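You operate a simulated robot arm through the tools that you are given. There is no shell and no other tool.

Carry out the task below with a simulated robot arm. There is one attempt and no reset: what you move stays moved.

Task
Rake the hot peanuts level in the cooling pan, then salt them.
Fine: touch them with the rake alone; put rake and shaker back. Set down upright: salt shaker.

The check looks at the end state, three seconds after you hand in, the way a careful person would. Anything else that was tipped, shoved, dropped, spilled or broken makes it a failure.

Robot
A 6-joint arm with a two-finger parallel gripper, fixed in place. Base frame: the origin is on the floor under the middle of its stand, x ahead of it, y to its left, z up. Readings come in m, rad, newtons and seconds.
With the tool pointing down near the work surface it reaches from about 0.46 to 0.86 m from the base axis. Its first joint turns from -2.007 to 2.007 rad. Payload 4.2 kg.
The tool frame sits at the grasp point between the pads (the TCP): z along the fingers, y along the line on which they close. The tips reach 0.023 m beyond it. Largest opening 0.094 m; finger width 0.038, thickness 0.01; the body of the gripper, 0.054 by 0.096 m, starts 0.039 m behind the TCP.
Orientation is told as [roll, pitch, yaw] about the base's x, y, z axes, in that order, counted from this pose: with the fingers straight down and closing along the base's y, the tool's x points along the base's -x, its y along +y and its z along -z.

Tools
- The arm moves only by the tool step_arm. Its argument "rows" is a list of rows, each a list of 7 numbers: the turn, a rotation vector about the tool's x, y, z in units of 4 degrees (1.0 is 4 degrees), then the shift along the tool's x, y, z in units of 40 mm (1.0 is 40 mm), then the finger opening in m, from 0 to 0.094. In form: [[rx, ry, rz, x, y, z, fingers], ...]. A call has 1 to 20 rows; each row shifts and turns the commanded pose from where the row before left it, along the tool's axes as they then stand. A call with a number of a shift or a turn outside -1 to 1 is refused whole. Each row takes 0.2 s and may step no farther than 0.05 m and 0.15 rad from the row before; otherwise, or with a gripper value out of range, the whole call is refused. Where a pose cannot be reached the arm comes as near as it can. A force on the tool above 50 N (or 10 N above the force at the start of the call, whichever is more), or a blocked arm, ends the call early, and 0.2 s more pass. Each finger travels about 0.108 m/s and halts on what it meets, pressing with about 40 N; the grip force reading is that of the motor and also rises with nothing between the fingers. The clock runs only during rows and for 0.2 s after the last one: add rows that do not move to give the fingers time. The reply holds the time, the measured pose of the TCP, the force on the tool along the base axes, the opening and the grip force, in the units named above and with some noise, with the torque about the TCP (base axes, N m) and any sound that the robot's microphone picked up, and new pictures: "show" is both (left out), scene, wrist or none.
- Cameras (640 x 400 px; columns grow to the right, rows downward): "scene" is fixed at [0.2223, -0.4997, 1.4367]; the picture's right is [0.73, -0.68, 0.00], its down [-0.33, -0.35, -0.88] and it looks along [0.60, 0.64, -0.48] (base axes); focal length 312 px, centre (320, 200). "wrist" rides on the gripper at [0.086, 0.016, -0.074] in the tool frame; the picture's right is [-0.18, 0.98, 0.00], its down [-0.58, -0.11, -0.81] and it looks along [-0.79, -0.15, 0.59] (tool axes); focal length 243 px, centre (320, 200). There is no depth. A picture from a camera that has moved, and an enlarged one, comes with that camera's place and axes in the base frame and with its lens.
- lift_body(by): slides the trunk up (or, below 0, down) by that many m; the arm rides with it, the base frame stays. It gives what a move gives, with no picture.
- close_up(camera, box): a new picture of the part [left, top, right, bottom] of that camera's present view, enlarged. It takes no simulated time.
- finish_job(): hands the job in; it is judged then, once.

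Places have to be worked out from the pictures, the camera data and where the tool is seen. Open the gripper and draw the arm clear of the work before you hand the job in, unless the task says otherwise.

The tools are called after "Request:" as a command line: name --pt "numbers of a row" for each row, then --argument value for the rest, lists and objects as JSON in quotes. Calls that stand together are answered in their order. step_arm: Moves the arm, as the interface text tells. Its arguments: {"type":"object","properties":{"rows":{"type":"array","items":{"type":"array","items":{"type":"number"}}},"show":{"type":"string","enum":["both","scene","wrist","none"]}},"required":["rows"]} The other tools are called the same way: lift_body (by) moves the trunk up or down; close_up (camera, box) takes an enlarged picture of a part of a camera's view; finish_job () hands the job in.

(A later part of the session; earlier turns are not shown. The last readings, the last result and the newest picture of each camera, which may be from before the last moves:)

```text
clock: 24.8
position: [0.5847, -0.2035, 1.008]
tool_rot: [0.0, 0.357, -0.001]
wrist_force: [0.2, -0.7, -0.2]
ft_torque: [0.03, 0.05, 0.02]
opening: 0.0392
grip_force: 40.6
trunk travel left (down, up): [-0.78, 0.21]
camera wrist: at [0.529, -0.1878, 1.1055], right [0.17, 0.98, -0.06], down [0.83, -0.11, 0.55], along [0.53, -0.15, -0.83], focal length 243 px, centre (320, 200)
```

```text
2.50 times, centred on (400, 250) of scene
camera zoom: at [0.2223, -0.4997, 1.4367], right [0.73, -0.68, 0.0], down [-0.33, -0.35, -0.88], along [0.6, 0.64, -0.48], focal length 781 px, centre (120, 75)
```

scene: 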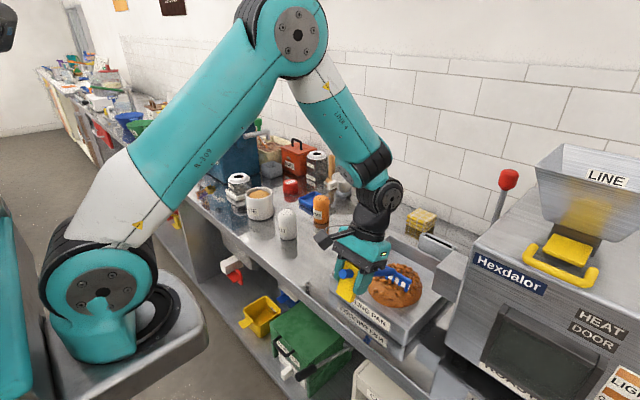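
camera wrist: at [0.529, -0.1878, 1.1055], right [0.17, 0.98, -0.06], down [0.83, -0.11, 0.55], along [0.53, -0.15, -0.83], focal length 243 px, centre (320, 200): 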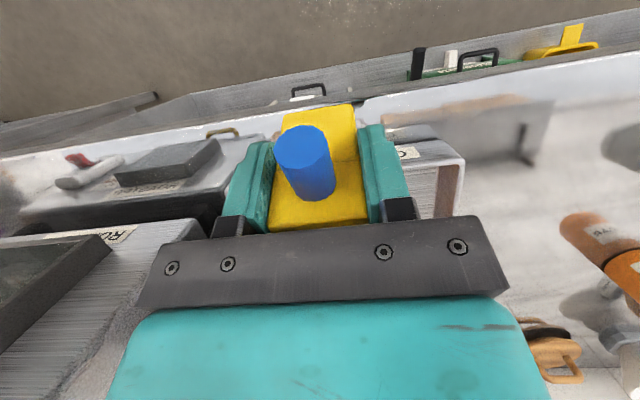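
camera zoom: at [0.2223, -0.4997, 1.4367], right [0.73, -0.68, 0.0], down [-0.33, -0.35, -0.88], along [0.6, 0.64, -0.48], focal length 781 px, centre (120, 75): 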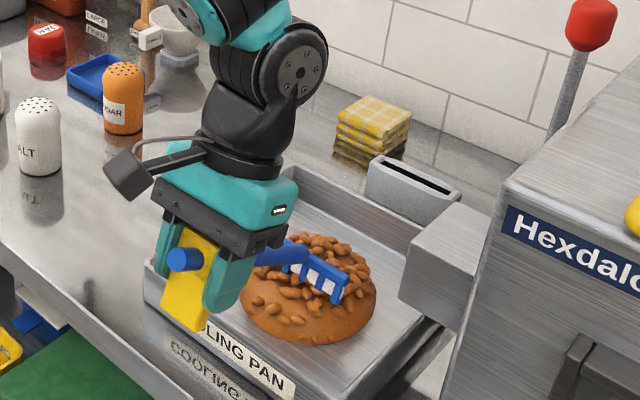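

No force and no change yet: the tips skimmed over the top. I return to the far side, go 18 mm lower (≈22 mm above the floor), and pull again.

Request:
step_arm --pt "0 0 0 -0.585 0 -0.219 0.02" --pt "0 0 0 -0.585 0 -0.219 0.02" --pt "0 0 0 -0.585 0 -0.219 0.02" --pt "0 0 0 -0.585 0 -0.219 0.02" --pt "0 0 0 -0.35 0 -0.131 0.02" --pt "0 0 0 -0.158 0 0.421 0.02" --pt "0 0 0 0 0 0 0.02" --pt "0 0 0 0.375 0 0.14 0.02" --pt "0 0 0 0.375 0 0.14 0.02" --pt "0 0 0 0.375 0 0.14 0.02" --pt "0 0 0 0.375 0 0.14 0.02" --pt "0 0 0 0 0 0 0.02"

Request:
close_up --camera "scene" --box '[320, 170, 480, 330]'

```text
clock: 27.4
position: [0.6351, -0.2024, 0.9914]
tool_rot: [0.0, 0.357, 0.001]
wrist_force: [0.1, -0.5, -1.4]
ft_torque: [0.02, 0.06, -0.04]
opening: 0.0394
grip_force: 39.9
trunk travel left (down, up): [-0.78, 0.21]
camera wrist: at [0.5805, -0.187, 1.0881], right [0.17, 0.98, -0.06], down [0.83, -0.11, 0.55], along [0.53, -0.15, -0.83], focal length 243 px, centre (320, 200)
```

scene: 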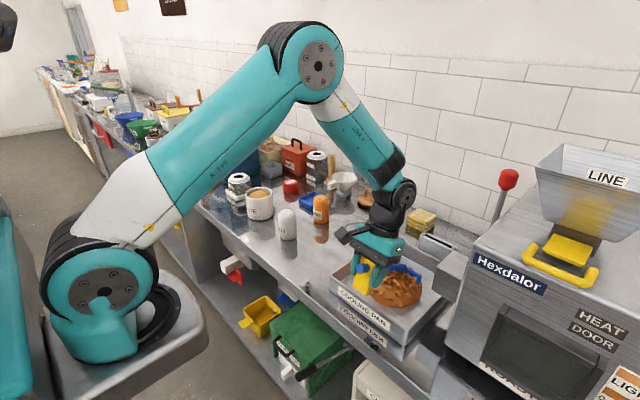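
wrist: 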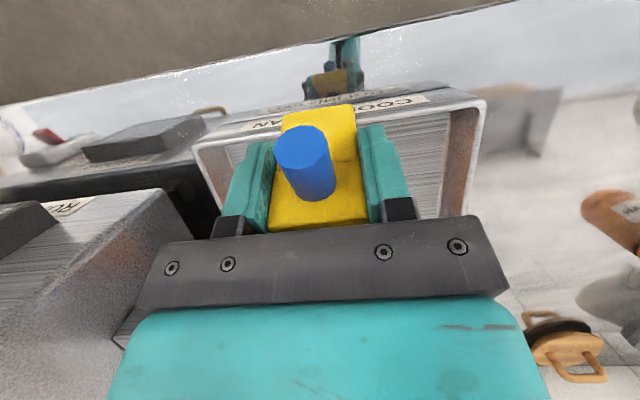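

```text
2.50 times, centred on (400, 250) of scene
camera zoom: at [0.2223, -0.4997, 1.4367], right [0.73, -0.68, 0.0], down [-0.33, -0.35, -0.88], along [0.6, 0.64, -0.48], focal length 781 px, centre (120, 75)
```

zoom: 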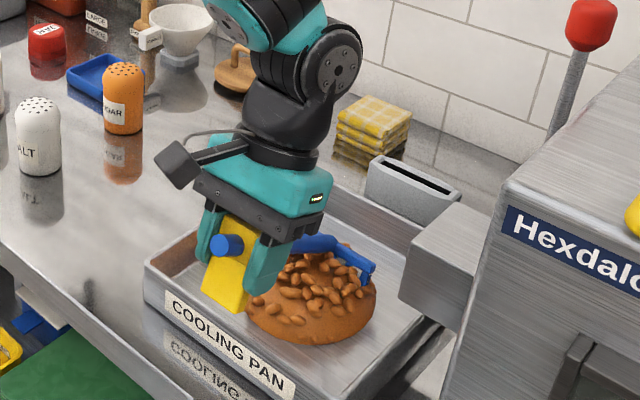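

The tines are now in the heap with no notable resistance. I finish the pull to x≈0.69 and then lift to look.

Request:
step_arm --pt "0 0 0 0.375 0 0.14 0.02" --pt "0 0 0 0.375 0 0.14 0.02" --pt "0 0 0 0.375 0 0.14 0.02" --pt "0 0 0 0.375 0 0.14 0.02" --pt "0 0 0 0.375 0 0.14 0.02" --pt "0 0 0 0.375 0 0.14 0.02" --pt "0 0 0 0 0 0 0.02"

Request:
close_up --camera "scene" --box '[320, 170, 480, 330]'

```text
clock: 29.0
position: [0.5402, -0.2028, 0.9895]
tool_rot: [0.0, 0.358, -0.001]
wrist_force: [0.4, 0.1, -1.7]
ft_torque: [0.0, 0.07, -0.01]
opening: 0.0394
grip_force: 39.8
trunk travel left (down, up): [-0.78, 0.21]
camera wrist: at [0.4845, -0.1876, 1.0885], right [0.17, 0.98, -0.06], down [0.83, -0.11, 0.55], along [0.54, -0.15, -0.83], focal length 243 px, centre (320, 200)
```

scene: 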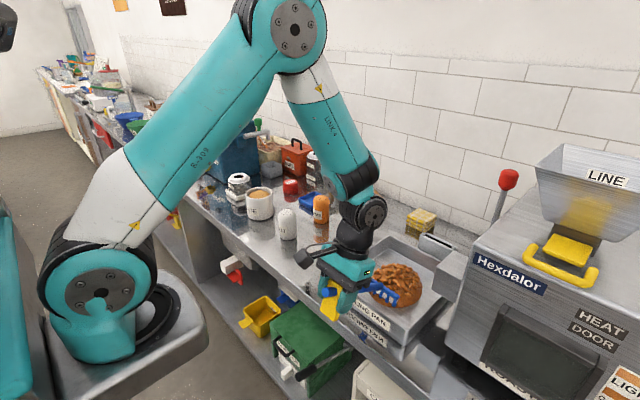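
wrist: 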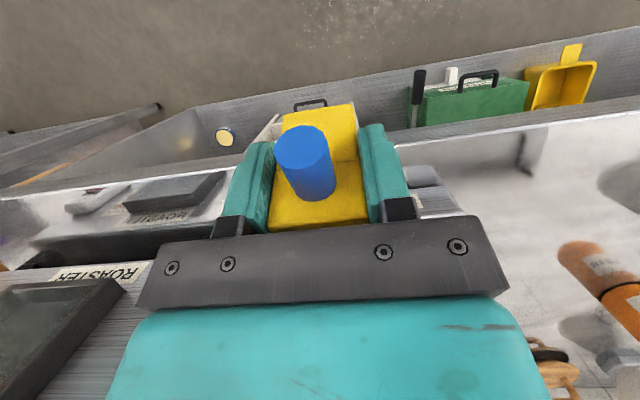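

```text
2.50 times, centred on (400, 250) of scene
camera zoom: at [0.2223, -0.4997, 1.4367], right [0.73, -0.68, 0.0], down [-0.33, -0.35, -0.88], along [0.6, 0.64, -0.48], focal length 781 px, centre (120, 75)
```

zoom: 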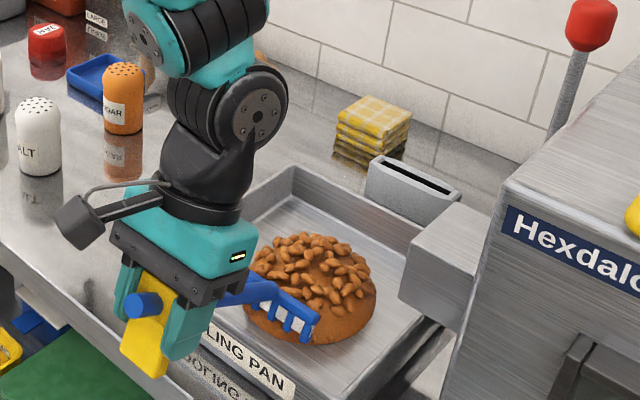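

The heap shape is unchanged even though the tines passed through at ~22 mm height, so I need to work deeper, near the pan floor. I'll probe the floor gently here at the near edge (x≈0.683): first down 15 mm.

Request:
step_arm --pt "0 0 0 -0.066 0 0.176 0.02" --pt "0 0 0 -0.066 0 0.176 0.02" --pt "0 0 0 -0.0263 0 0.0702 0.02" --pt "0 0 0 0 0 0 0.02" --show "scene"

Request:
close_up --camera "scene" --box '[330, 230, 450, 330]'

```text
clock: 30.0
position: [0.5405, -0.2027, 0.9719]
tool_rot: [-0.001, 0.358, 0.0]
wrist_force: [-1.1, 1.0, 1.2]
ft_torque: [-0.02, -0.18, 0.0]
opening: 0.0396
grip_force: 40.0
trunk travel left (down, up): [-0.78, 0.21]
```

scene: 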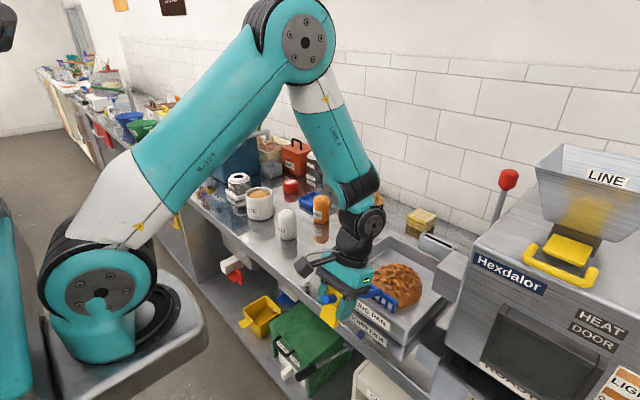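

```text
4.00 times, centred on (390, 280) of scene
camera zoom: at [0.2223, -0.4997, 1.4367], right [0.73, -0.68, 0.0], down [-0.33, -0.35, -0.88], along [0.6, 0.64, -0.48], focal length 1250 px, centre (40, -120)
```

zoom: 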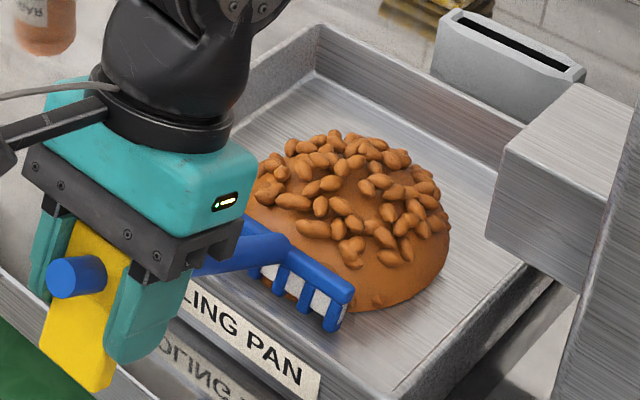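

There's a faint contact (torque changed by ~0.24 N m) with tips near z≈0.877. I go 2 mm lower to see whether this is the floor.

Request:
step_arm --pt "0 0 0 -0.0175 0 0.0468 0.02" --pt "0 0 0 0 0 0 0.02" --show "none"

```text
clock: 30.6
position: [0.5399, -0.2022, 0.9705]
tool_rot: [-0.001, 0.359, 0.0]
wrist_force: [-3.7, 0.2, 9.6]
ft_torque: [-0.04, -1.14, 0.0]
opening: 0.0393
grip_force: 39.7
trunk travel left (down, up): [-0.78, 0.21]
```

That is the pan floor: 9.6 N at TCP z≈0.971. So floor contact corresponds to TCP z 0.972. I lift 5 mm and push slowly into the heap toward +x for 65 mm, watching what the heap does.

Request:
step_arm --pt "0 0 0 0.044 0 -0.117 0.02" --pt "0 0 0 0 0 0 0.02" --pt "0 0 0 -0.375 0 -0.14 0.02" --pt "0 0 0 -0.375 0 -0.14 0.02" --pt "0 0 0 -0.375 0 -0.14 0.02" --pt "0 0 0 -0.375 0 -0.14 0.02" --pt "0 0 0 0 0 0 0.02" --show "scene"

Request:
close_up --camera "scene" --box '[330, 230, 450, 330]'

```text
clock: 32.2
position: [0.6039, -0.2029, 0.9752]
tool_rot: [0.0, 0.359, 0.001]
wrist_force: [0.4, 0.7, -1.0]
ft_torque: [0.04, 0.06, -0.01]
opening: 0.0396
grip_force: 40.1
trunk travel left (down, up): [-0.78, 0.21]
```

scene: 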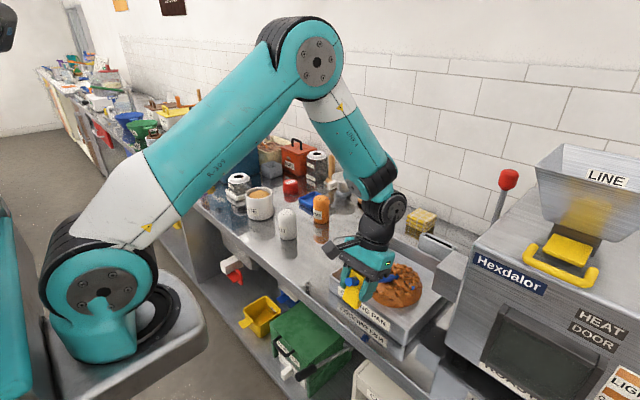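

```text
4.00 times, centred on (390, 280) of scene
camera zoom: at [0.2223, -0.4997, 1.4367], right [0.73, -0.68, 0.0], down [-0.33, -0.35, -0.88], along [0.6, 0.64, -0.48], focal length 1250 px, centre (40, -120)
```

zoom: 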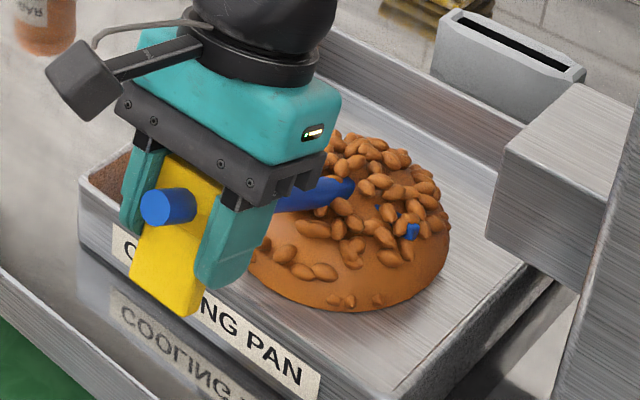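

The head is buried in the heap with no resistance and the heap hasn't visibly changed yet. I complete a full-length stroke: push on to x≈0.845, then pull all the way back to x≈0.675, and compare.

Request:
step_arm --pt "0 0 0 -0.375 0 -0.14 0.02" --pt "0 0 0 -0.375 0 -0.14 0.02" --pt "0 0 0 -0.375 0 -0.14 0.02" --pt "0 0 0 -0.375 0 -0.14 0.02" --pt "0 0 0 -0.375 0 -0.14 0.02" --pt "0 0 0 -0.375 0 -0.14 0.02" --pt "0 0 0 0 0 0 0.02" --show "scene"

Request:
close_up --camera "scene" --box '[330, 230, 450, 330]'

```text
clock: 33.8
position: [0.6989, -0.2018, 0.9747]
tool_rot: [0.001, 0.358, 0.001]
wrist_force: [0.2, 0.5, -0.4]
ft_torque: [0.03, 0.03, -0.04]
opening: 0.0394
grip_force: 40.4
trunk travel left (down, up): [-0.78, 0.21]
```

scene: 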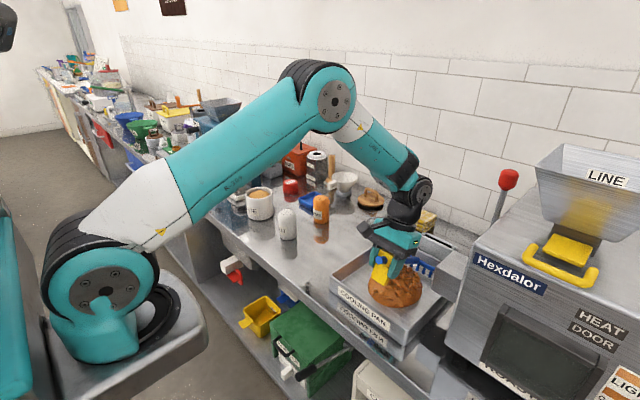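

```text
4.00 times, centred on (390, 280) of scene
camera zoom: at [0.2223, -0.4997, 1.4367], right [0.73, -0.68, 0.0], down [-0.33, -0.35, -0.88], along [0.6, 0.64, -0.48], focal length 1250 px, centre (40, -120)
```

zoom: 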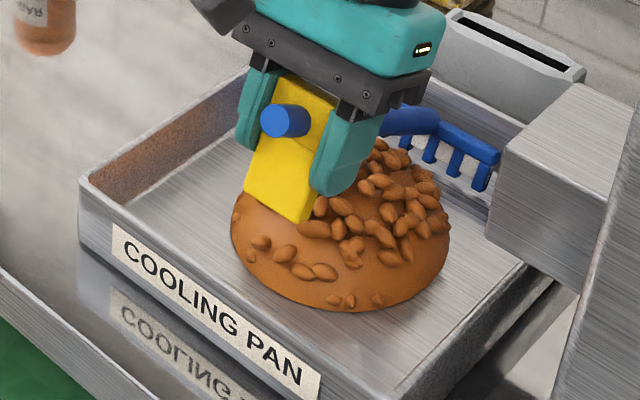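

Still unchanged after one full low push. I pull back the full length at the same height and see whether more strokes begin to level it.

Request:
step_arm --pt "0 0 0 0.469 0 0.175 0.02" --pt "0 0 0 0.469 0 0.175 0.02" --pt "0 0 0 0.469 0 0.175 0.02" --pt "0 0 0 0.469 0 0.175 0.02" --pt "0 0 0 0.469 0 0.175 0.02" --pt "0 0 0 0.469 0 0.175 0.02" --pt "0 0 0 0.469 0 0.175 0.02" --pt "0 0 0 0.469 0 0.175 0.02" --pt "0 0 0 0 0 0 0.02" --show "scene"

Request:
close_up --camera "scene" --box '[330, 230, 450, 330]'

```text
clock: 35.8
position: [0.54, -0.2032, 0.9745]
tool_rot: [-0.001, 0.359, 0.0]
wrist_force: [0.3, 0.2, -0.4]
ft_torque: [-0.03, 0.08, 0.0]
opening: 0.0395
grip_force: 40.3
trunk travel left (down, up): [-0.78, 0.21]
```

scene: 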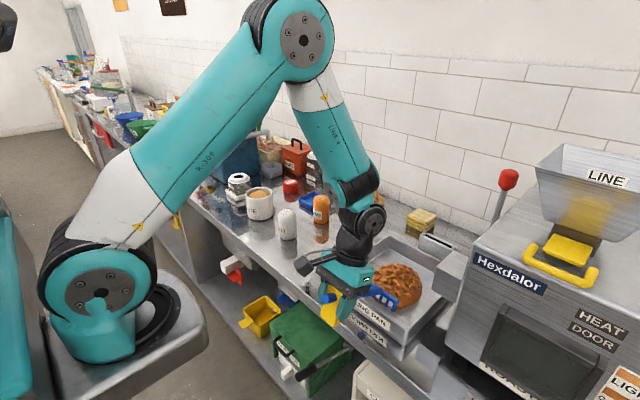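

```text
4.00 times, centred on (390, 280) of scene
camera zoom: at [0.2223, -0.4997, 1.4367], right [0.73, -0.68, 0.0], down [-0.33, -0.35, -0.88], along [0.6, 0.64, -0.48], focal length 1250 px, centre (40, -120)
```

zoom: 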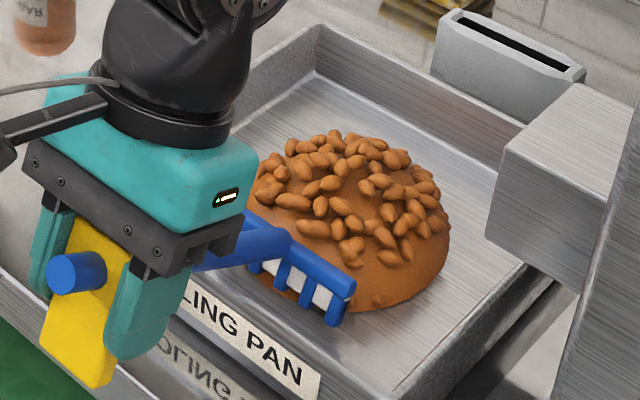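

No visible change yet. I'll cover the rest of the width too: a push at y≈-0.168, then a pull at y≈-0.238, at the same low height.

Request:
step_arm --pt "0 0 0 0 0.875 0 0.02" --pt "0 0 0 -0.469 0 -0.175 0.02" --pt "0 0 0 -0.469 0 -0.175 0.02" --pt "0 0 0 -0.469 0 -0.175 0.02" --pt "0 0 0 -0.469 0 -0.175 0.02" --pt "0 0 0 -0.469 0 -0.175 0.02" --pt "0 0 0 -0.469 0 -0.175 0.02" --pt "0 0 0 -0.469 0 -0.175 0.02" --pt "0 0 0 -0.469 0 -0.175 0.02" --pt "0 0 0 0 0 0 0.02" --show "scene"

Request:
close_up --camera "scene" --box '[330, 230, 450, 330]'

```text
clock: 38.0
position: [0.7005, -0.1669, 0.9753]
tool_rot: [-0.001, 0.357, 0.001]
wrist_force: [0.1, 0.1, -1.1]
ft_torque: [-0.02, 0.04, 0.01]
opening: 0.0392
grip_force: 39.9
trunk travel left (down, up): [-0.78, 0.21]
```

scene: 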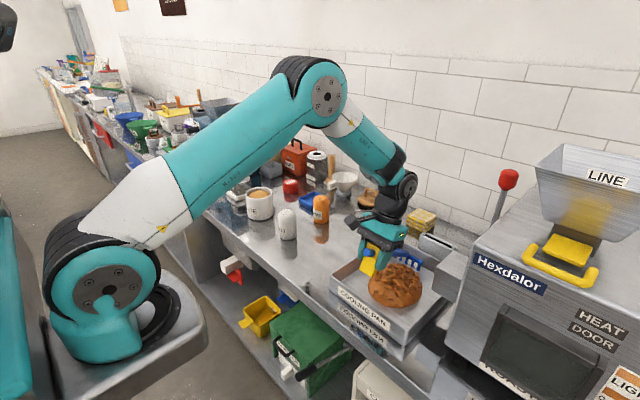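

```text
4.00 times, centred on (390, 280) of scene
camera zoom: at [0.2223, -0.4997, 1.4367], right [0.73, -0.68, 0.0], down [-0.33, -0.35, -0.88], along [0.6, 0.64, -0.48], focal length 1250 px, centre (40, -120)
```

zoom: 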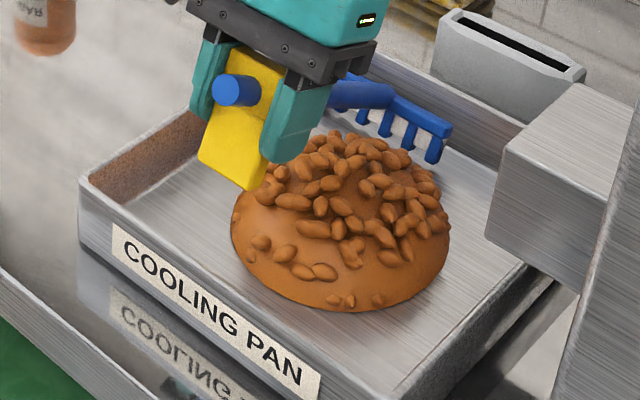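

Unchanged still. Next: shift to y≈-0.238 and pull the whole length back.

Request:
step_arm --pt "0 0 0 0 -0.9 0 0.02" --pt "0 0 0 0 -0.9 0 0.02" --pt "0 0 0 0.469 0 0.175 0.02" --pt "0 0 0 0.469 0 0.175 0.02" --pt "0 0 0 0.469 0 0.175 0.02" --pt "0 0 0 0.469 0 0.175 0.02" --pt "0 0 0 0.469 0 0.175 0.02" --pt "0 0 0 0.469 0 0.175 0.02" --pt "0 0 0 0.469 0 0.175 0.02" --pt "0 0 0 0.469 0 0.175 0.02" --pt "0 0 0 0 0 0 0.02" --show "scene"

Request:
close_up --camera "scene" --box '[330, 230, 450, 330]'

```text
clock: 40.4
position: [0.5392, -0.2407, 0.9759]
tool_rot: [0.0, 0.359, 0.0]
wrist_force: [-1.1, -0.4, -1.7]
ft_torque: [0.0, 0.06, 0.01]
opening: 0.0397
grip_force: 40.1
trunk travel left (down, up): [-0.78, 0.21]
```

scene: 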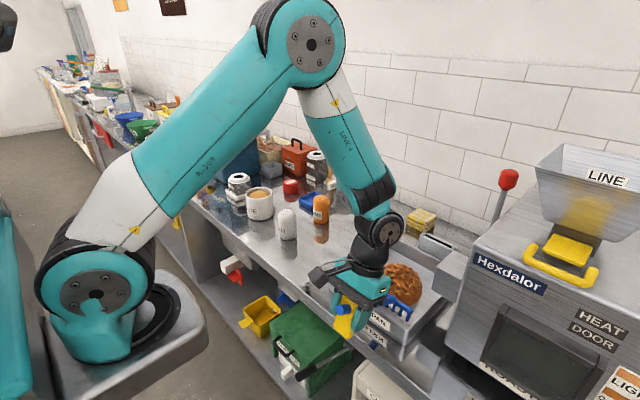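

```text
4.00 times, centred on (390, 280) of scene
camera zoom: at [0.2223, -0.4997, 1.4367], right [0.73, -0.68, 0.0], down [-0.33, -0.35, -0.88], along [0.6, 0.64, -0.48], focal length 1250 px, centre (40, -120)
```

zoom: 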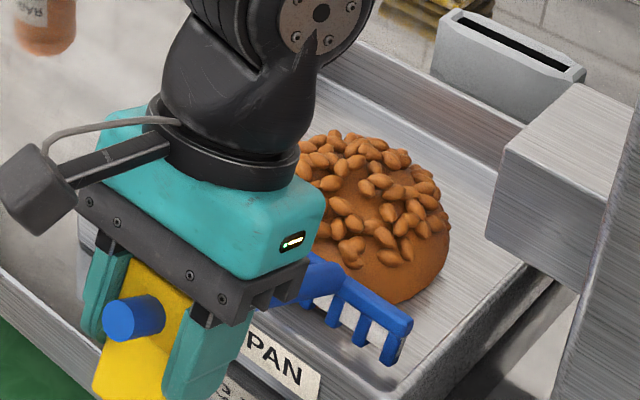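

Still the same dome. Perhaps the tines must work at the layer height rather than at the floor, so I try a push-pull at y≈-0.203 with tips ~10 mm above the floor.

Request:
step_arm --pt "0 0 0 0.061 0.94 -0.164 0.02" --pt "0 0 0 -0.469 0 -0.175 0.02" --pt "0 0 0 -0.469 0 -0.175 0.02" --pt "0 0 0 -0.469 0 -0.175 0.02" --pt "0 0 0 -0.469 0 -0.175 0.02" --pt "0 0 0 -0.469 0 -0.175 0.02" --pt "0 0 0 -0.469 0 -0.175 0.02" --pt "0 0 0 -0.469 0 -0.175 0.02" --pt "0 0 0 -0.469 0 -0.175 0.02" --pt "0 0 0 0.469 0 0.175 0.02" --pt "0 0 0 0.469 0 0.175 0.02" --pt "0 0 0 0.469 0 0.175 0.02" --pt "0 0 0 0.469 0 0.175 0.02" --pt "0 0 0 0.469 0 0.175 0.02" --pt "0 0 0 0.469 0 0.175 0.02" --pt "0 0 0 0.469 0 0.175 0.02" --pt "0 0 0 0.469 0 0.175 0.02" --pt "0 0 0 0 0 0 0.02" --show "scene"

Request:
close_up --camera "scene" --box '[330, 230, 450, 330]'

```text
clock: 44.2
position: [0.538, -0.203, 0.9819]
tool_rot: [0.002, 0.357, -0.001]
wrist_force: [0.4, 0.8, -0.8]
ft_torque: [0.0, 0.08, 0.0]
opening: 0.0394
grip_force: 40.2
trunk travel left (down, up): [-0.78, 0.21]
```

scene: 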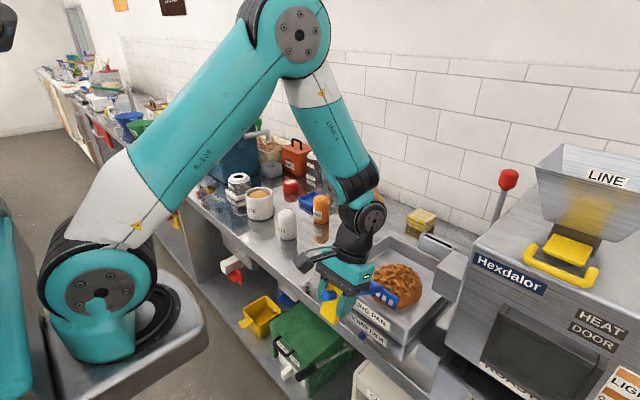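

```text
4.00 times, centred on (390, 280) of scene
camera zoom: at [0.2223, -0.4997, 1.4367], right [0.73, -0.68, 0.0], down [-0.33, -0.35, -0.88], along [0.6, 0.64, -0.48], focal length 1250 px, centre (40, -120)
```

zoom: 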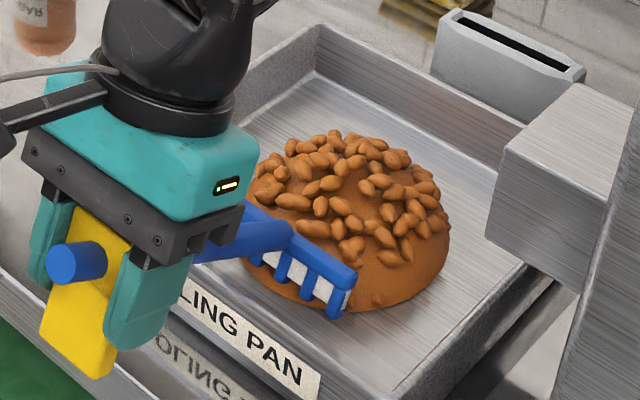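

No effect at 10 mm either. I try side-to-side (y) strokes through the heap's centre at the same height.

Request:
step_arm --pt "0 0 0 -0.831 0 -0.311 0.02" --pt "0 0 0 -0.831 0 -0.311 0.02" --pt "0 0 0 0 0.5 0 0.02" --pt "0 0 0 0 0.5 0 0.02" --pt "0 0 0 0 -0.5 0 0.02" --pt "0 0 0 0 -0.5 0 0.02" --pt "0 0 0 0 -0.5 0 0.02" --pt "0 0 0 0 -0.5 0 0.02" --pt "0 0 0 0 0.5 0 0.02" --pt "0 0 0 0 0.5 0 0.02" --pt "0 0 0 0 0.5 0 0.02" --pt "0 0 0 0 0.5 0 0.02" --pt "0 0 0 0 -0.5 0 0.02" --pt "0 0 0 0 -0.5 0 0.02" --pt "0 0 0 0 -0.5 0 0.02" --pt "0 0 0 0 -0.5 0 0.02" --pt "0 0 0 0 0.5 0 0.02" --pt "0 0 0 0 0.5 0 0.02" --pt "0 0 0 0 0 0 0.02" --show "scene"

Request:
close_up --camera "scene" --box '[330, 230, 450, 330]'

```text
clock: 48.2
position: [0.6104, -0.2015, 0.9822]
tool_rot: [0.001, 0.358, 0.0]
wrist_force: [-0.2, -0.4, -2.1]
ft_torque: [0.0, 0.08, -0.04]
opening: 0.0395
grip_force: 39.5
trunk travel left (down, up): [-0.78, 0.21]
```

scene: 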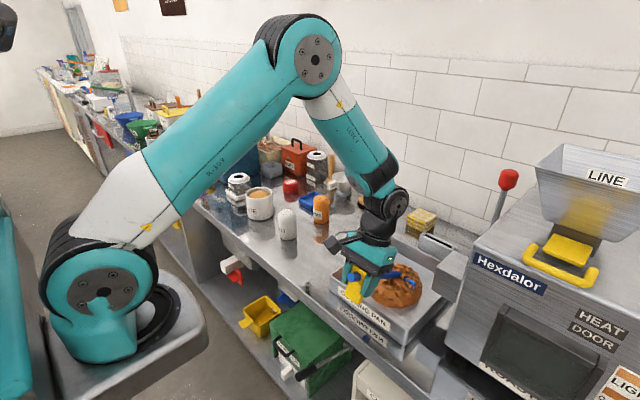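

```text
4.00 times, centred on (390, 280) of scene
camera zoom: at [0.2223, -0.4997, 1.4367], right [0.73, -0.68, 0.0], down [-0.33, -0.35, -0.88], along [0.6, 0.64, -0.48], focal length 1250 px, centre (40, -120)
```

zoom: 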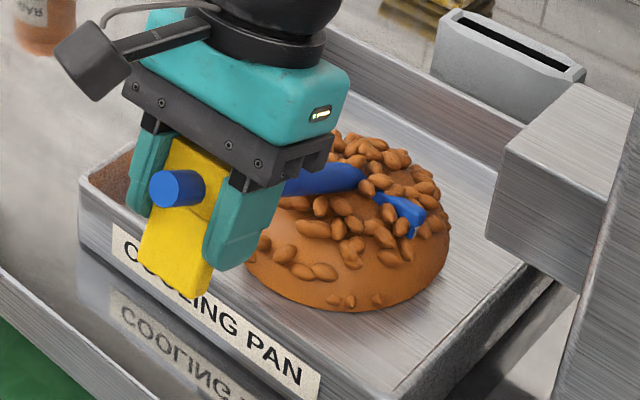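

No change with side strokes either. My 20° tilt may be too far from the tines' proper working attitude, so I reduce it to 10° (the grip stays just outside the front rim at x≈0.595) and sweep side to side at ~10 mm height.

Request:
step_arm --pt "0 -0.875 0 0 0 0 0.02" --pt "0 -0.875 0 0 0 0 0.02" --pt "0 -0.875 0 0 0 0 0.02" --pt "0 0 0 0.13 0 0.373 0.02" --pt "0 0 0 0.13 0 0.373 0.02" --pt "0 0 0 0 0 0 0.02" --show "scene"

Request:
close_up --camera "scene" --box '[330, 230, 450, 330]'

```text
clock: 49.6
position: [0.5949, -0.2016, 0.9547]
tool_rot: [0.0, 0.173, -0.001]
wrist_force: [-0.4, -0.4, -1.4]
ft_torque: [0.03, 0.06, 0.0]
opening: 0.0396
grip_force: 40.4
trunk travel left (down, up): [-0.78, 0.21]
```

scene: 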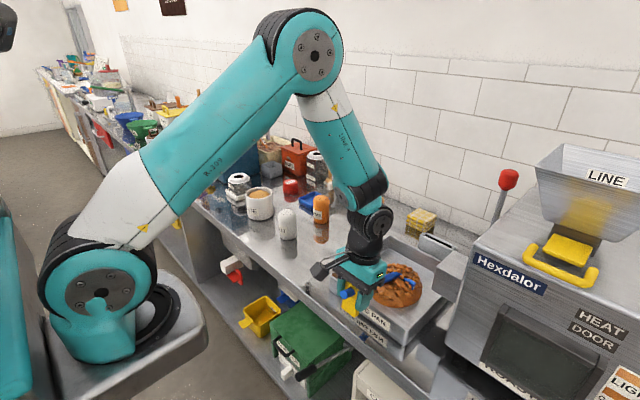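

```text
4.00 times, centred on (390, 280) of scene
camera zoom: at [0.2223, -0.4997, 1.4367], right [0.73, -0.68, 0.0], down [-0.33, -0.35, -0.88], along [0.6, 0.64, -0.48], focal length 1250 px, centre (40, -120)
```

zoom: 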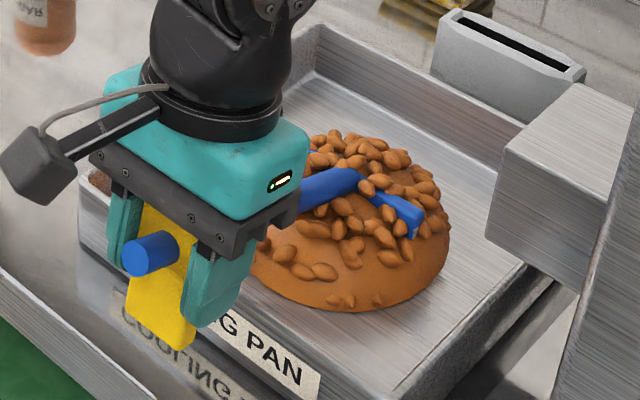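

At 10° tilt with the tines in the heap and everything clear. Now y sweeps of ±40 mm followed by short x strokes.

Request:
step_arm --pt "0 0 0 0 0.5 0 0.02" --pt "0 0 0 0 0.5 0 0.02" --pt "0 0 0 0 -0.5 0 0.02" --pt "0 0 0 0 -0.5 0 0.02" --pt "0 0 0 0 -0.5 0 0.02" --pt "0 0 0 0 -0.5 0 0.02" --pt "0 0 0 0 0.5 0 0.02" --pt "0 0 0 0 0.5 0 0.02" --pt "0 0 0 0.394 0 0.069 0.02" --pt "0 0 0 0.394 0 0.069 0.02" --pt "0 0 0 0.394 0 0.069 0.02" --pt "0 0 0 0.394 0 0.069 0.02" --pt "0 0 0 -0.394 0 -0.069 0.02" --pt "0 0 0 -0.394 0 -0.069 0.02" --pt "0 0 0 -0.394 0 -0.069 0.02" --pt "0 0 0 -0.394 0 -0.069 0.02" --pt "0 0 0 0 0 0 0.02" --show "scene"

Request:
close_up --camera "scene" --box '[330, 230, 450, 330]'

```text
clock: 53.2
position: [0.5949, -0.201, 0.9534]
tool_rot: [0.001, 0.174, 0.0]
wrist_force: [-0.6, 0.0, -0.3]
ft_torque: [0.01, 0.06, 0.02]
opening: 0.0392
grip_force: 40.2
trunk travel left (down, up): [-0.78, 0.21]
```

scene: 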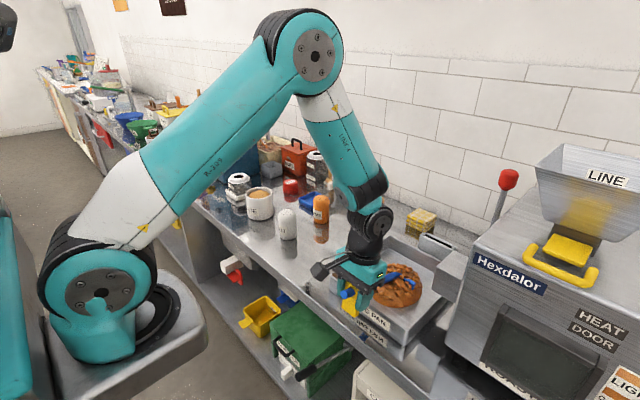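

```text
4.00 times, centred on (390, 280) of scene
camera zoom: at [0.2223, -0.4997, 1.4367], right [0.73, -0.68, 0.0], down [-0.33, -0.35, -0.88], along [0.6, 0.64, -0.48], focal length 1250 px, centre (40, -120)
```

zoom: 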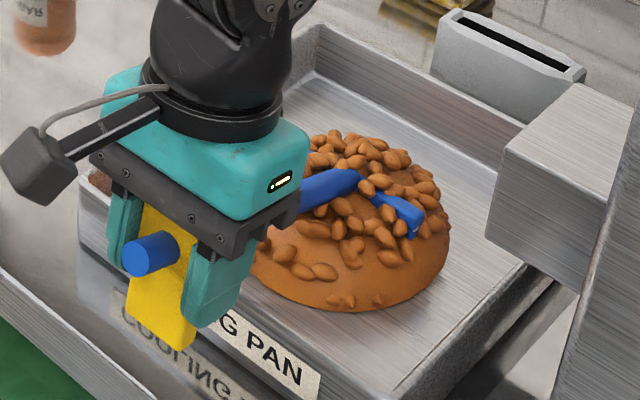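

Still no change. I'll test whether the tines need to actually scrape the pan floor: descend 9 mm to just about contact and read the force.

Request:
step_arm --pt "0 0 0 -0.02 0 0.111 0.02" --pt "0 0 0 -0.02 0 0.111 0.02" --pt "0 0 0 0 0 0 0.02" --show "none"

```text
clock: 54.0
position: [0.5946, -0.2019, 0.9443]
tool_rot: [0.001, 0.174, -0.001]
wrist_force: [0.1, -0.6, -1.2]
ft_torque: [0.0, 0.05, 0.01]
opening: 0.0393
grip_force: 40.4
trunk travel left (down, up): [-0.78, 0.21]
```

No contact yet at 0.9443; I lower 1.5 mm at a time.

Request:
step_arm --pt "0 0 0 -0.0065 0 0.037 0.02" --pt "0 0 0 0 0 0 0.02" --show "none"

```text
clock: 54.6
position: [0.5948, -0.2016, 0.9415]
tool_rot: [0.001, 0.173, -0.001]
wrist_force: [0.3, -0.4, -0.4]
ft_torque: [0.04, 0.08, -0.02]
opening: 0.0394
grip_force: 39.6
trunk travel left (down, up): [-0.78, 0.21]
```

Request:
step_arm --pt "0 0 0 -0.0065 0 0.037 0.02" --pt "0 0 0 0 0 0 0.02" --show "none"

```text
clock: 55.2
position: [0.5964, -0.2039, 0.9421]
tool_rot: [0.002, 0.175, 0.0]
wrist_force: [-0.2, -0.2, 3.5]
ft_torque: [-0.01, -0.45, 0.06]
opening: 0.0394
grip_force: 40.1
trunk travel left (down, up): [-0.78, 0.21]
```

Light floor contact (~4 N). I drag sideways gently, ±30 mm, and look at the heap and the pan.

Request:
step_arm --pt "0 0 0 0 0.375 0 0.02" --pt "0 0 0 0 0.375 0 0.02" --pt "0 0 0 0 -0.375 0 0.02" --pt "0 0 0 0 -0.375 0 0.02" --pt "0 0 0 0 -0.375 0 0.02" --pt "0 0 0 0 -0.375 0 0.02" --pt "0 0 0 0 0.375 0 0.02" --pt "0 0 0 0 0.375 0 0.02" --pt "0 0 0 0 0 0 0.02" --show "scene"

Request:
close_up --camera "scene" --box '[330, 230, 450, 330]'

```text
clock: 57.2
position: [0.5945, -0.2013, 0.9429]
tool_rot: [0.0, 0.176, 0.0]
wrist_force: [1.0, -0.5, -0.7]
ft_torque: [-0.02, 0.06, -0.02]
opening: 0.0393
grip_force: 40.3
trunk travel left (down, up): [-0.78, 0.21]
```

scene: 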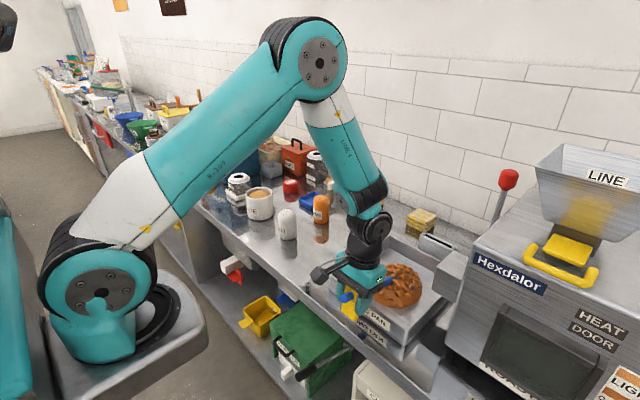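

```text
4.00 times, centred on (390, 280) of scene
camera zoom: at [0.2223, -0.4997, 1.4367], right [0.73, -0.68, 0.0], down [-0.33, -0.35, -0.88], along [0.6, 0.64, -0.48], focal length 1250 px, centre (40, -120)
```

zoom: 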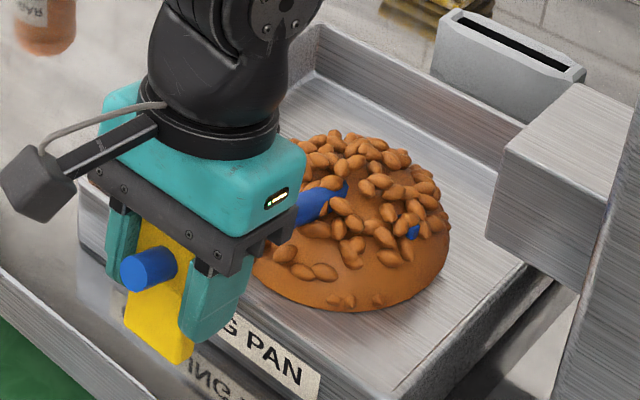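

No effect, and no sound is reported either. I'll try the rake's natural level attitude (tilt 0): its handle then passes just over the front rim with the yellow grip outside the pan, tips ~10 mm above the floor.

Request:
step_arm --pt "0 -0.84 0 0 0 0 0.02" --pt "0 -0.84 0 0 0 0 0.02" --pt "0 -0.84 0 0 0 0 0.02" --pt "0 0 0 0.238 0 0.2 0.02" --pt "0 0 0 0 0 0.232 0.02" --pt "0 0 0 0 0 0 0.02" --show "scene"

Request:
close_up --camera "scene" --box '[320, 220, 450, 330]'

```text
clock: 58.6
position: [0.5849, -0.2014, 0.9258]
tool_rot: [0.0, -0.001, -0.001]
wrist_force: [-0.6, 0.2, -1.3]
ft_torque: [0.0, 0.09, 0.01]
opening: 0.0394
grip_force: 39.5
trunk travel left (down, up): [-0.78, 0.21]
```

scene: 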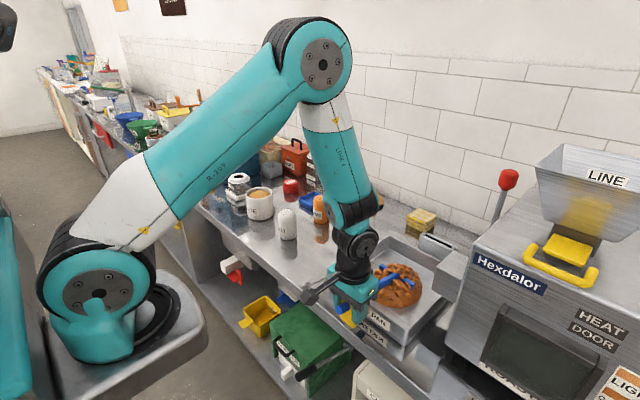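

```text
3.64 times, centred on (385, 275) of scene
camera zoom: at [0.2223, -0.4997, 1.4367], right [0.73, -0.68, 0.0], down [-0.33, -0.35, -0.88], along [0.6, 0.64, -0.48], focal length 1136 px, centre (84, -73)
```

zoom: 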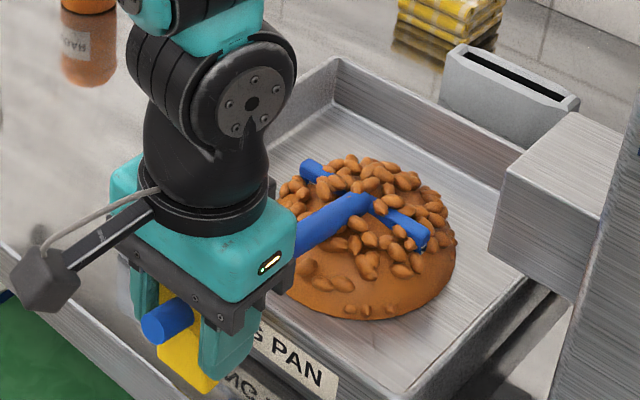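

Level attitude achieved and clear of the rim. Now gentle sweeps: y ±40 mm, then x -50 mm and back.

Request:
step_arm --pt "0 0 0 0 0.5 0 0.02" --pt "0 0 0 0 0.5 0 0.02" --pt "0 0 0 0 -0.5 0 0.02" --pt "0 0 0 0 -0.5 0 0.02" --pt "0 0 0 0 -0.5 0 0.02" --pt "0 0 0 0 -0.5 0 0.02" --pt "0 0 0 0 0.5 0 0.02" --pt "0 0 0 0 0.5 0 0.02" --pt "0 0 0 -0.4 0 0 0.02" --pt "0 0 0 0.4 0 0 0.02" --pt "0 0 0 0.4 0 0 0.02" --pt "0 0 0 0.4 0 0 0.02" --pt "0 0 0 0.4 0 0 0.02" --pt "0 0 0 0 0 0 0.02" --show "scene"

Request:
close_up --camera "scene" --box '[320, 220, 450, 330]'

```text
clock: 61.6
position: [0.5381, -0.2011, 0.9261]
tool_rot: [0.0, -0.005, 0.002]
wrist_force: [6.5, -0.6, 11.7]
ft_torque: [-0.03, -1.22, -0.11]
opening: 0.0393
grip_force: 39.7
trunk travel left (down, up): [-0.78, 0.21]
```

scene: 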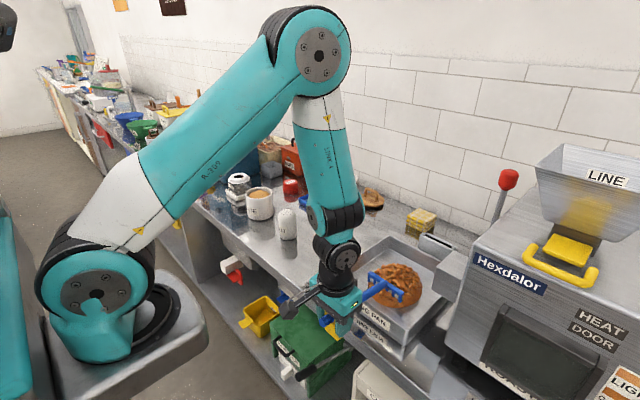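

```text
3.64 times, centred on (385, 275) of scene
camera zoom: at [0.2223, -0.4997, 1.4367], right [0.73, -0.68, 0.0], down [-0.33, -0.35, -0.88], along [0.6, 0.64, -0.48], focal length 1136 px, centre (84, -73)
```

zoom: 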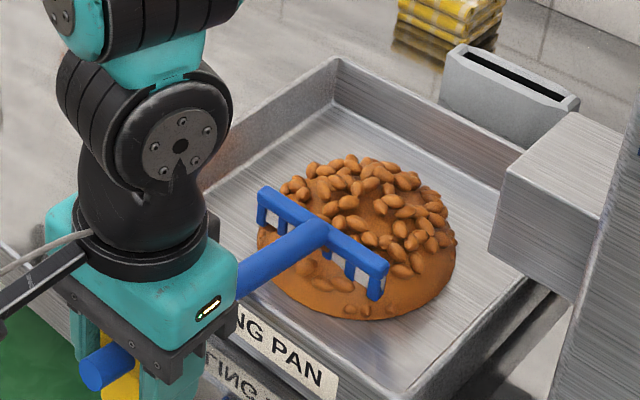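

The handle has met the rim (11.7 N), so I lift straight up right away by 30 mm.

Request:
step_arm --pt "0 0 0 0 0 -0.4 0.02" --pt "0 0 0 0 0 -0.4 0.02" --pt "0 0 0 0 0 0 0.02" --show "scene"

Request:
close_up --camera "scene" --box '[320, 220, 480, 350]'

```text
clock: 62.4
position: [0.5377, -0.2014, 0.9557]
tool_rot: [0.001, -0.001, -0.001]
wrist_force: [0.1, 0.2, -0.6]
ft_torque: [0.0, 0.08, 0.01]
opening: 0.0393
grip_force: 39.9
trunk travel left (down, up): [-0.78, 0.21]
```

scene: 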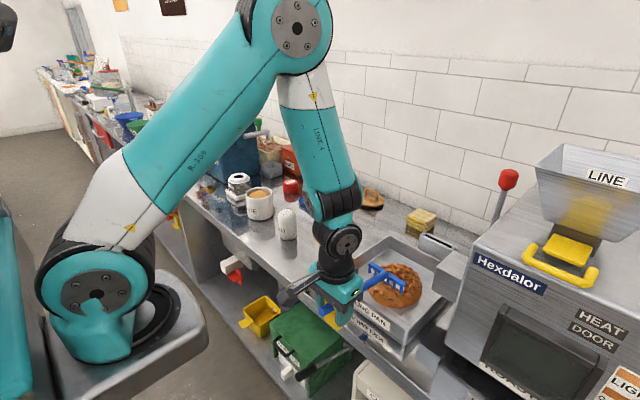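

```text
3.08 times, centred on (400, 285) of scene
camera zoom: at [0.2223, -0.4997, 1.4367], right [0.73, -0.68, 0.0], down [-0.33, -0.35, -0.88], along [0.6, 0.64, -0.48], focal length 962 px, centre (74, -62)
```

zoom: 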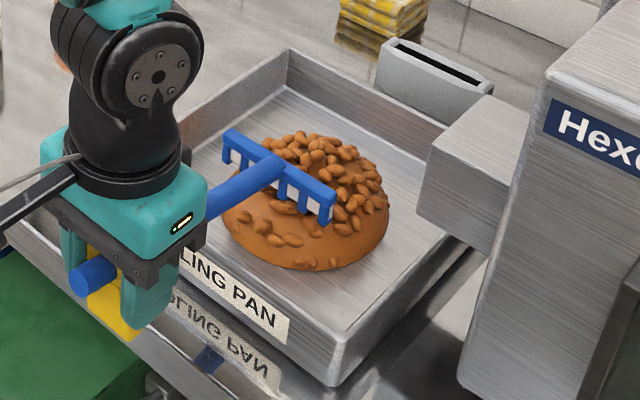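

Pan hasn't moved and the heap is intact. One combination not tried is a low tilt with tips very near the floor and longer strokes: I set tilt 10° again at tine x≈0.752, tips ~3 mm above the floor.

Request:
step_arm --pt "0 0 0 -0.588 0 0 0.02" --pt "0 0 0 -0.588 0 0 0.02" --pt "0 0.84 0 0 0 0 0.02" --pt "0 0.84 0 0 0 0 0.02" --pt "0 0.84 0 0 0 0 0.02" --pt "0 0 0 -0.28 0 0.222 0.02" --pt "0 0 0 0 0 0 0.02" --show "none"

```text
clock: 64.0
position: [0.5946, -0.2022, 0.946]
tool_rot: [-0.001, 0.174, 0.001]
wrist_force: [-0.8, -0.4, -0.9]
ft_torque: [-0.03, 0.06, 0.0]
opening: 0.0392
grip_force: 40.2
trunk travel left (down, up): [-0.78, 0.21]
```

Free of contact at z 0.946. Lowering 1 mm and sweeping slowly in y by ±40 mm twice.

Request:
step_arm --pt "0 0 0 0 0.34 0.025 0.02" --pt "0 0 0 0 0.34 0 0.02" --pt "0 0 0 0 0.34 0 0.02" --pt "0 0 0 0 -0.34 0 0.02" --pt "0 0 0 0 -0.34 0 0.02" --pt "0 0 0 0 -0.34 0 0.02" --pt "0 0 0 0 -0.34 0 0.02" --pt "0 0 0 0 -0.34 0 0.02" --pt "0 0 0 0 -0.34 0 0.02" --pt "0 0 0 0 0.34 0 0.02" --pt "0 0 0 0 0.34 0 0.02" --pt "0 0 0 0 0.34 0 0.02" --pt "0 0 0 0 0.34 0 0.02" --pt "0 0 0 0 0.34 0 0.02" --pt "0 0 0 0 0.34 0 0.02" --pt "0 0 0 0 -0.34 0 0.02" --pt "0 0 0 0 -0.34 0 0.02" --pt "0 0 0 0 -0.34 0 0.02" --pt "0 0 0 0 0 0 0.02" --show "scene"

Request:
close_up --camera "scene" --box '[330, 230, 450, 330]'

```text
clock: 68.0
position: [0.5936, -0.2017, 0.9443]
tool_rot: [0.0, 0.175, 0.001]
wrist_force: [0.2, 0.1, 0.2]
ft_torque: [0.04, 0.06, -0.01]
opening: 0.0393
grip_force: 40.2
trunk travel left (down, up): [-0.78, 0.21]
```

scene: 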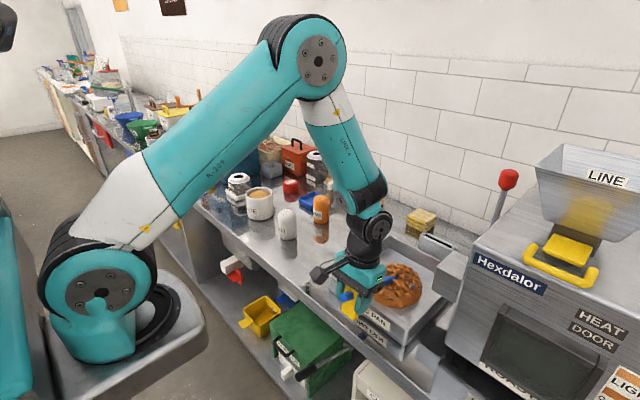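

```text
4.00 times, centred on (390, 280) of scene
camera zoom: at [0.2223, -0.4997, 1.4367], right [0.73, -0.68, 0.0], down [-0.33, -0.35, -0.88], along [0.6, 0.64, -0.48], focal length 1250 px, centre (40, -120)
```

zoom: 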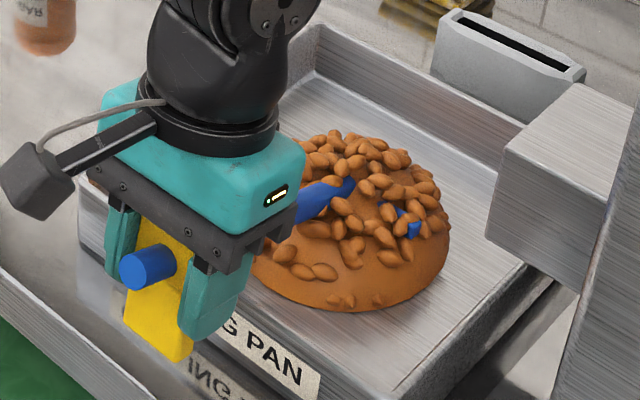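

No change again. Perhaps stroke speed matters; I try brisker side strokes (0.2 m/s), same depth.

Request:
step_arm --pt "0 0 0 0 1 0 0.02" --pt "0 0 0 0 -1 0 0.02" --pt "0 0 0 0 -1 0 0.02" --pt "0 0 0 0 1 0 0.02" --pt "0 0 0 0 1 0 0.02" --pt "0 0 0 0 -1 0 0.02" --pt "0 0 0 0 -1 0 0.02" --pt "0 0 0 0 1 0 0.02" --pt "0 0 0 0 1 0 0.02" --pt "0 0 0 0 -1 0 0.02" --pt "0 0 0 0 0 0 0.02" --show "scene"

Request:
close_up --camera "scene" --box '[330, 230, 450, 330]'

```text
clock: 70.4
position: [0.5931, -0.2018, 0.9473]
tool_rot: [0.0, 0.174, 0.001]
wrist_force: [0.7, -0.5, -0.6]
ft_torque: [0.01, 0.1, -0.04]
opening: 0.0392
grip_force: 40.0
trunk travel left (down, up): [-0.78, 0.21]
```

scene: 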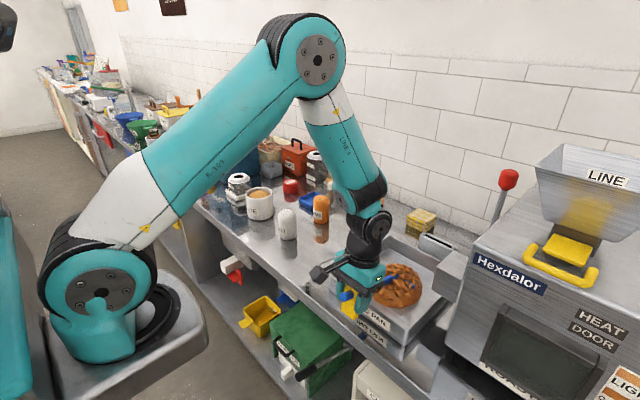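

```text
4.00 times, centred on (390, 280) of scene
camera zoom: at [0.2223, -0.4997, 1.4367], right [0.73, -0.68, 0.0], down [-0.33, -0.35, -0.88], along [0.6, 0.64, -0.48], focal length 1250 px, centre (40, -120)
```

zoom: 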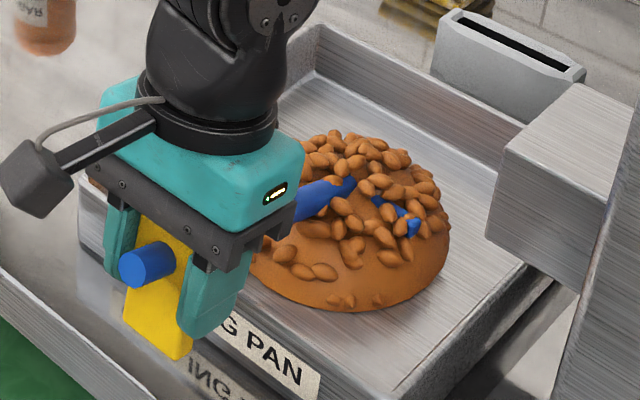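

Speed isn't it either. Next idea: light scraping strokes along the full length. I go to a 15° tilt (grip still clears the rim), start at tine x≈0.70 and settle the tips to light floor contact.

Request:
step_arm --pt "0 0 0 0.087 0 -0.493 0.02" --pt "0 0.625 0 0 0 0 0.02" --pt "0 0.625 0 0 0 0 0.02" --pt "0 0 0 0.536 0 0.144 0.02" --pt "0 0 0 0.536 0 0.144 0.02" --pt "0 0 0 -0.039 0 0.145 0.02" --pt "0 0 0 0 0 0 0.02" --show "none"

```text
clock: 72.0
position: [0.5499, -0.2033, 0.9602]
tool_rot: [0.001, 0.262, 0.0]
wrist_force: [-0.2, 0.5, -1.7]
ft_torque: [0.01, 0.06, 0.0]
opening: 0.0394
grip_force: 40.1
trunk travel left (down, up): [-0.78, 0.21]
```

Request:
step_arm --pt "0 0 0 -0.013 0 0.0483 0.02" --pt "0 0 0 0 0 0 0.02" --show "none"

```text
clock: 72.6
position: [0.5482, -0.2024, 0.957]
tool_rot: [0.001, 0.261, 0.0]
wrist_force: [0.8, -0.5, -1.7]
ft_torque: [-0.03, 0.06, 0.0]
opening: 0.0395
grip_force: 40.2
trunk travel left (down, up): [-0.78, 0.21]
```

Still free at 0.957; another 1.5 mm.

Request:
step_arm --pt "0 0 0 -0.0097 0 0.0362 0.02" --pt "0 0 0 0 0 0 0.02" --show "none"

```text
clock: 73.2
position: [0.5502, -0.203, 0.9553]
tool_rot: [0.001, 0.261, 0.001]
wrist_force: [0.1, 0.1, -1.6]
ft_torque: [-0.03, 0.1, -0.01]
opening: 0.0395
grip_force: 40.2
trunk travel left (down, up): [-0.78, 0.21]
```

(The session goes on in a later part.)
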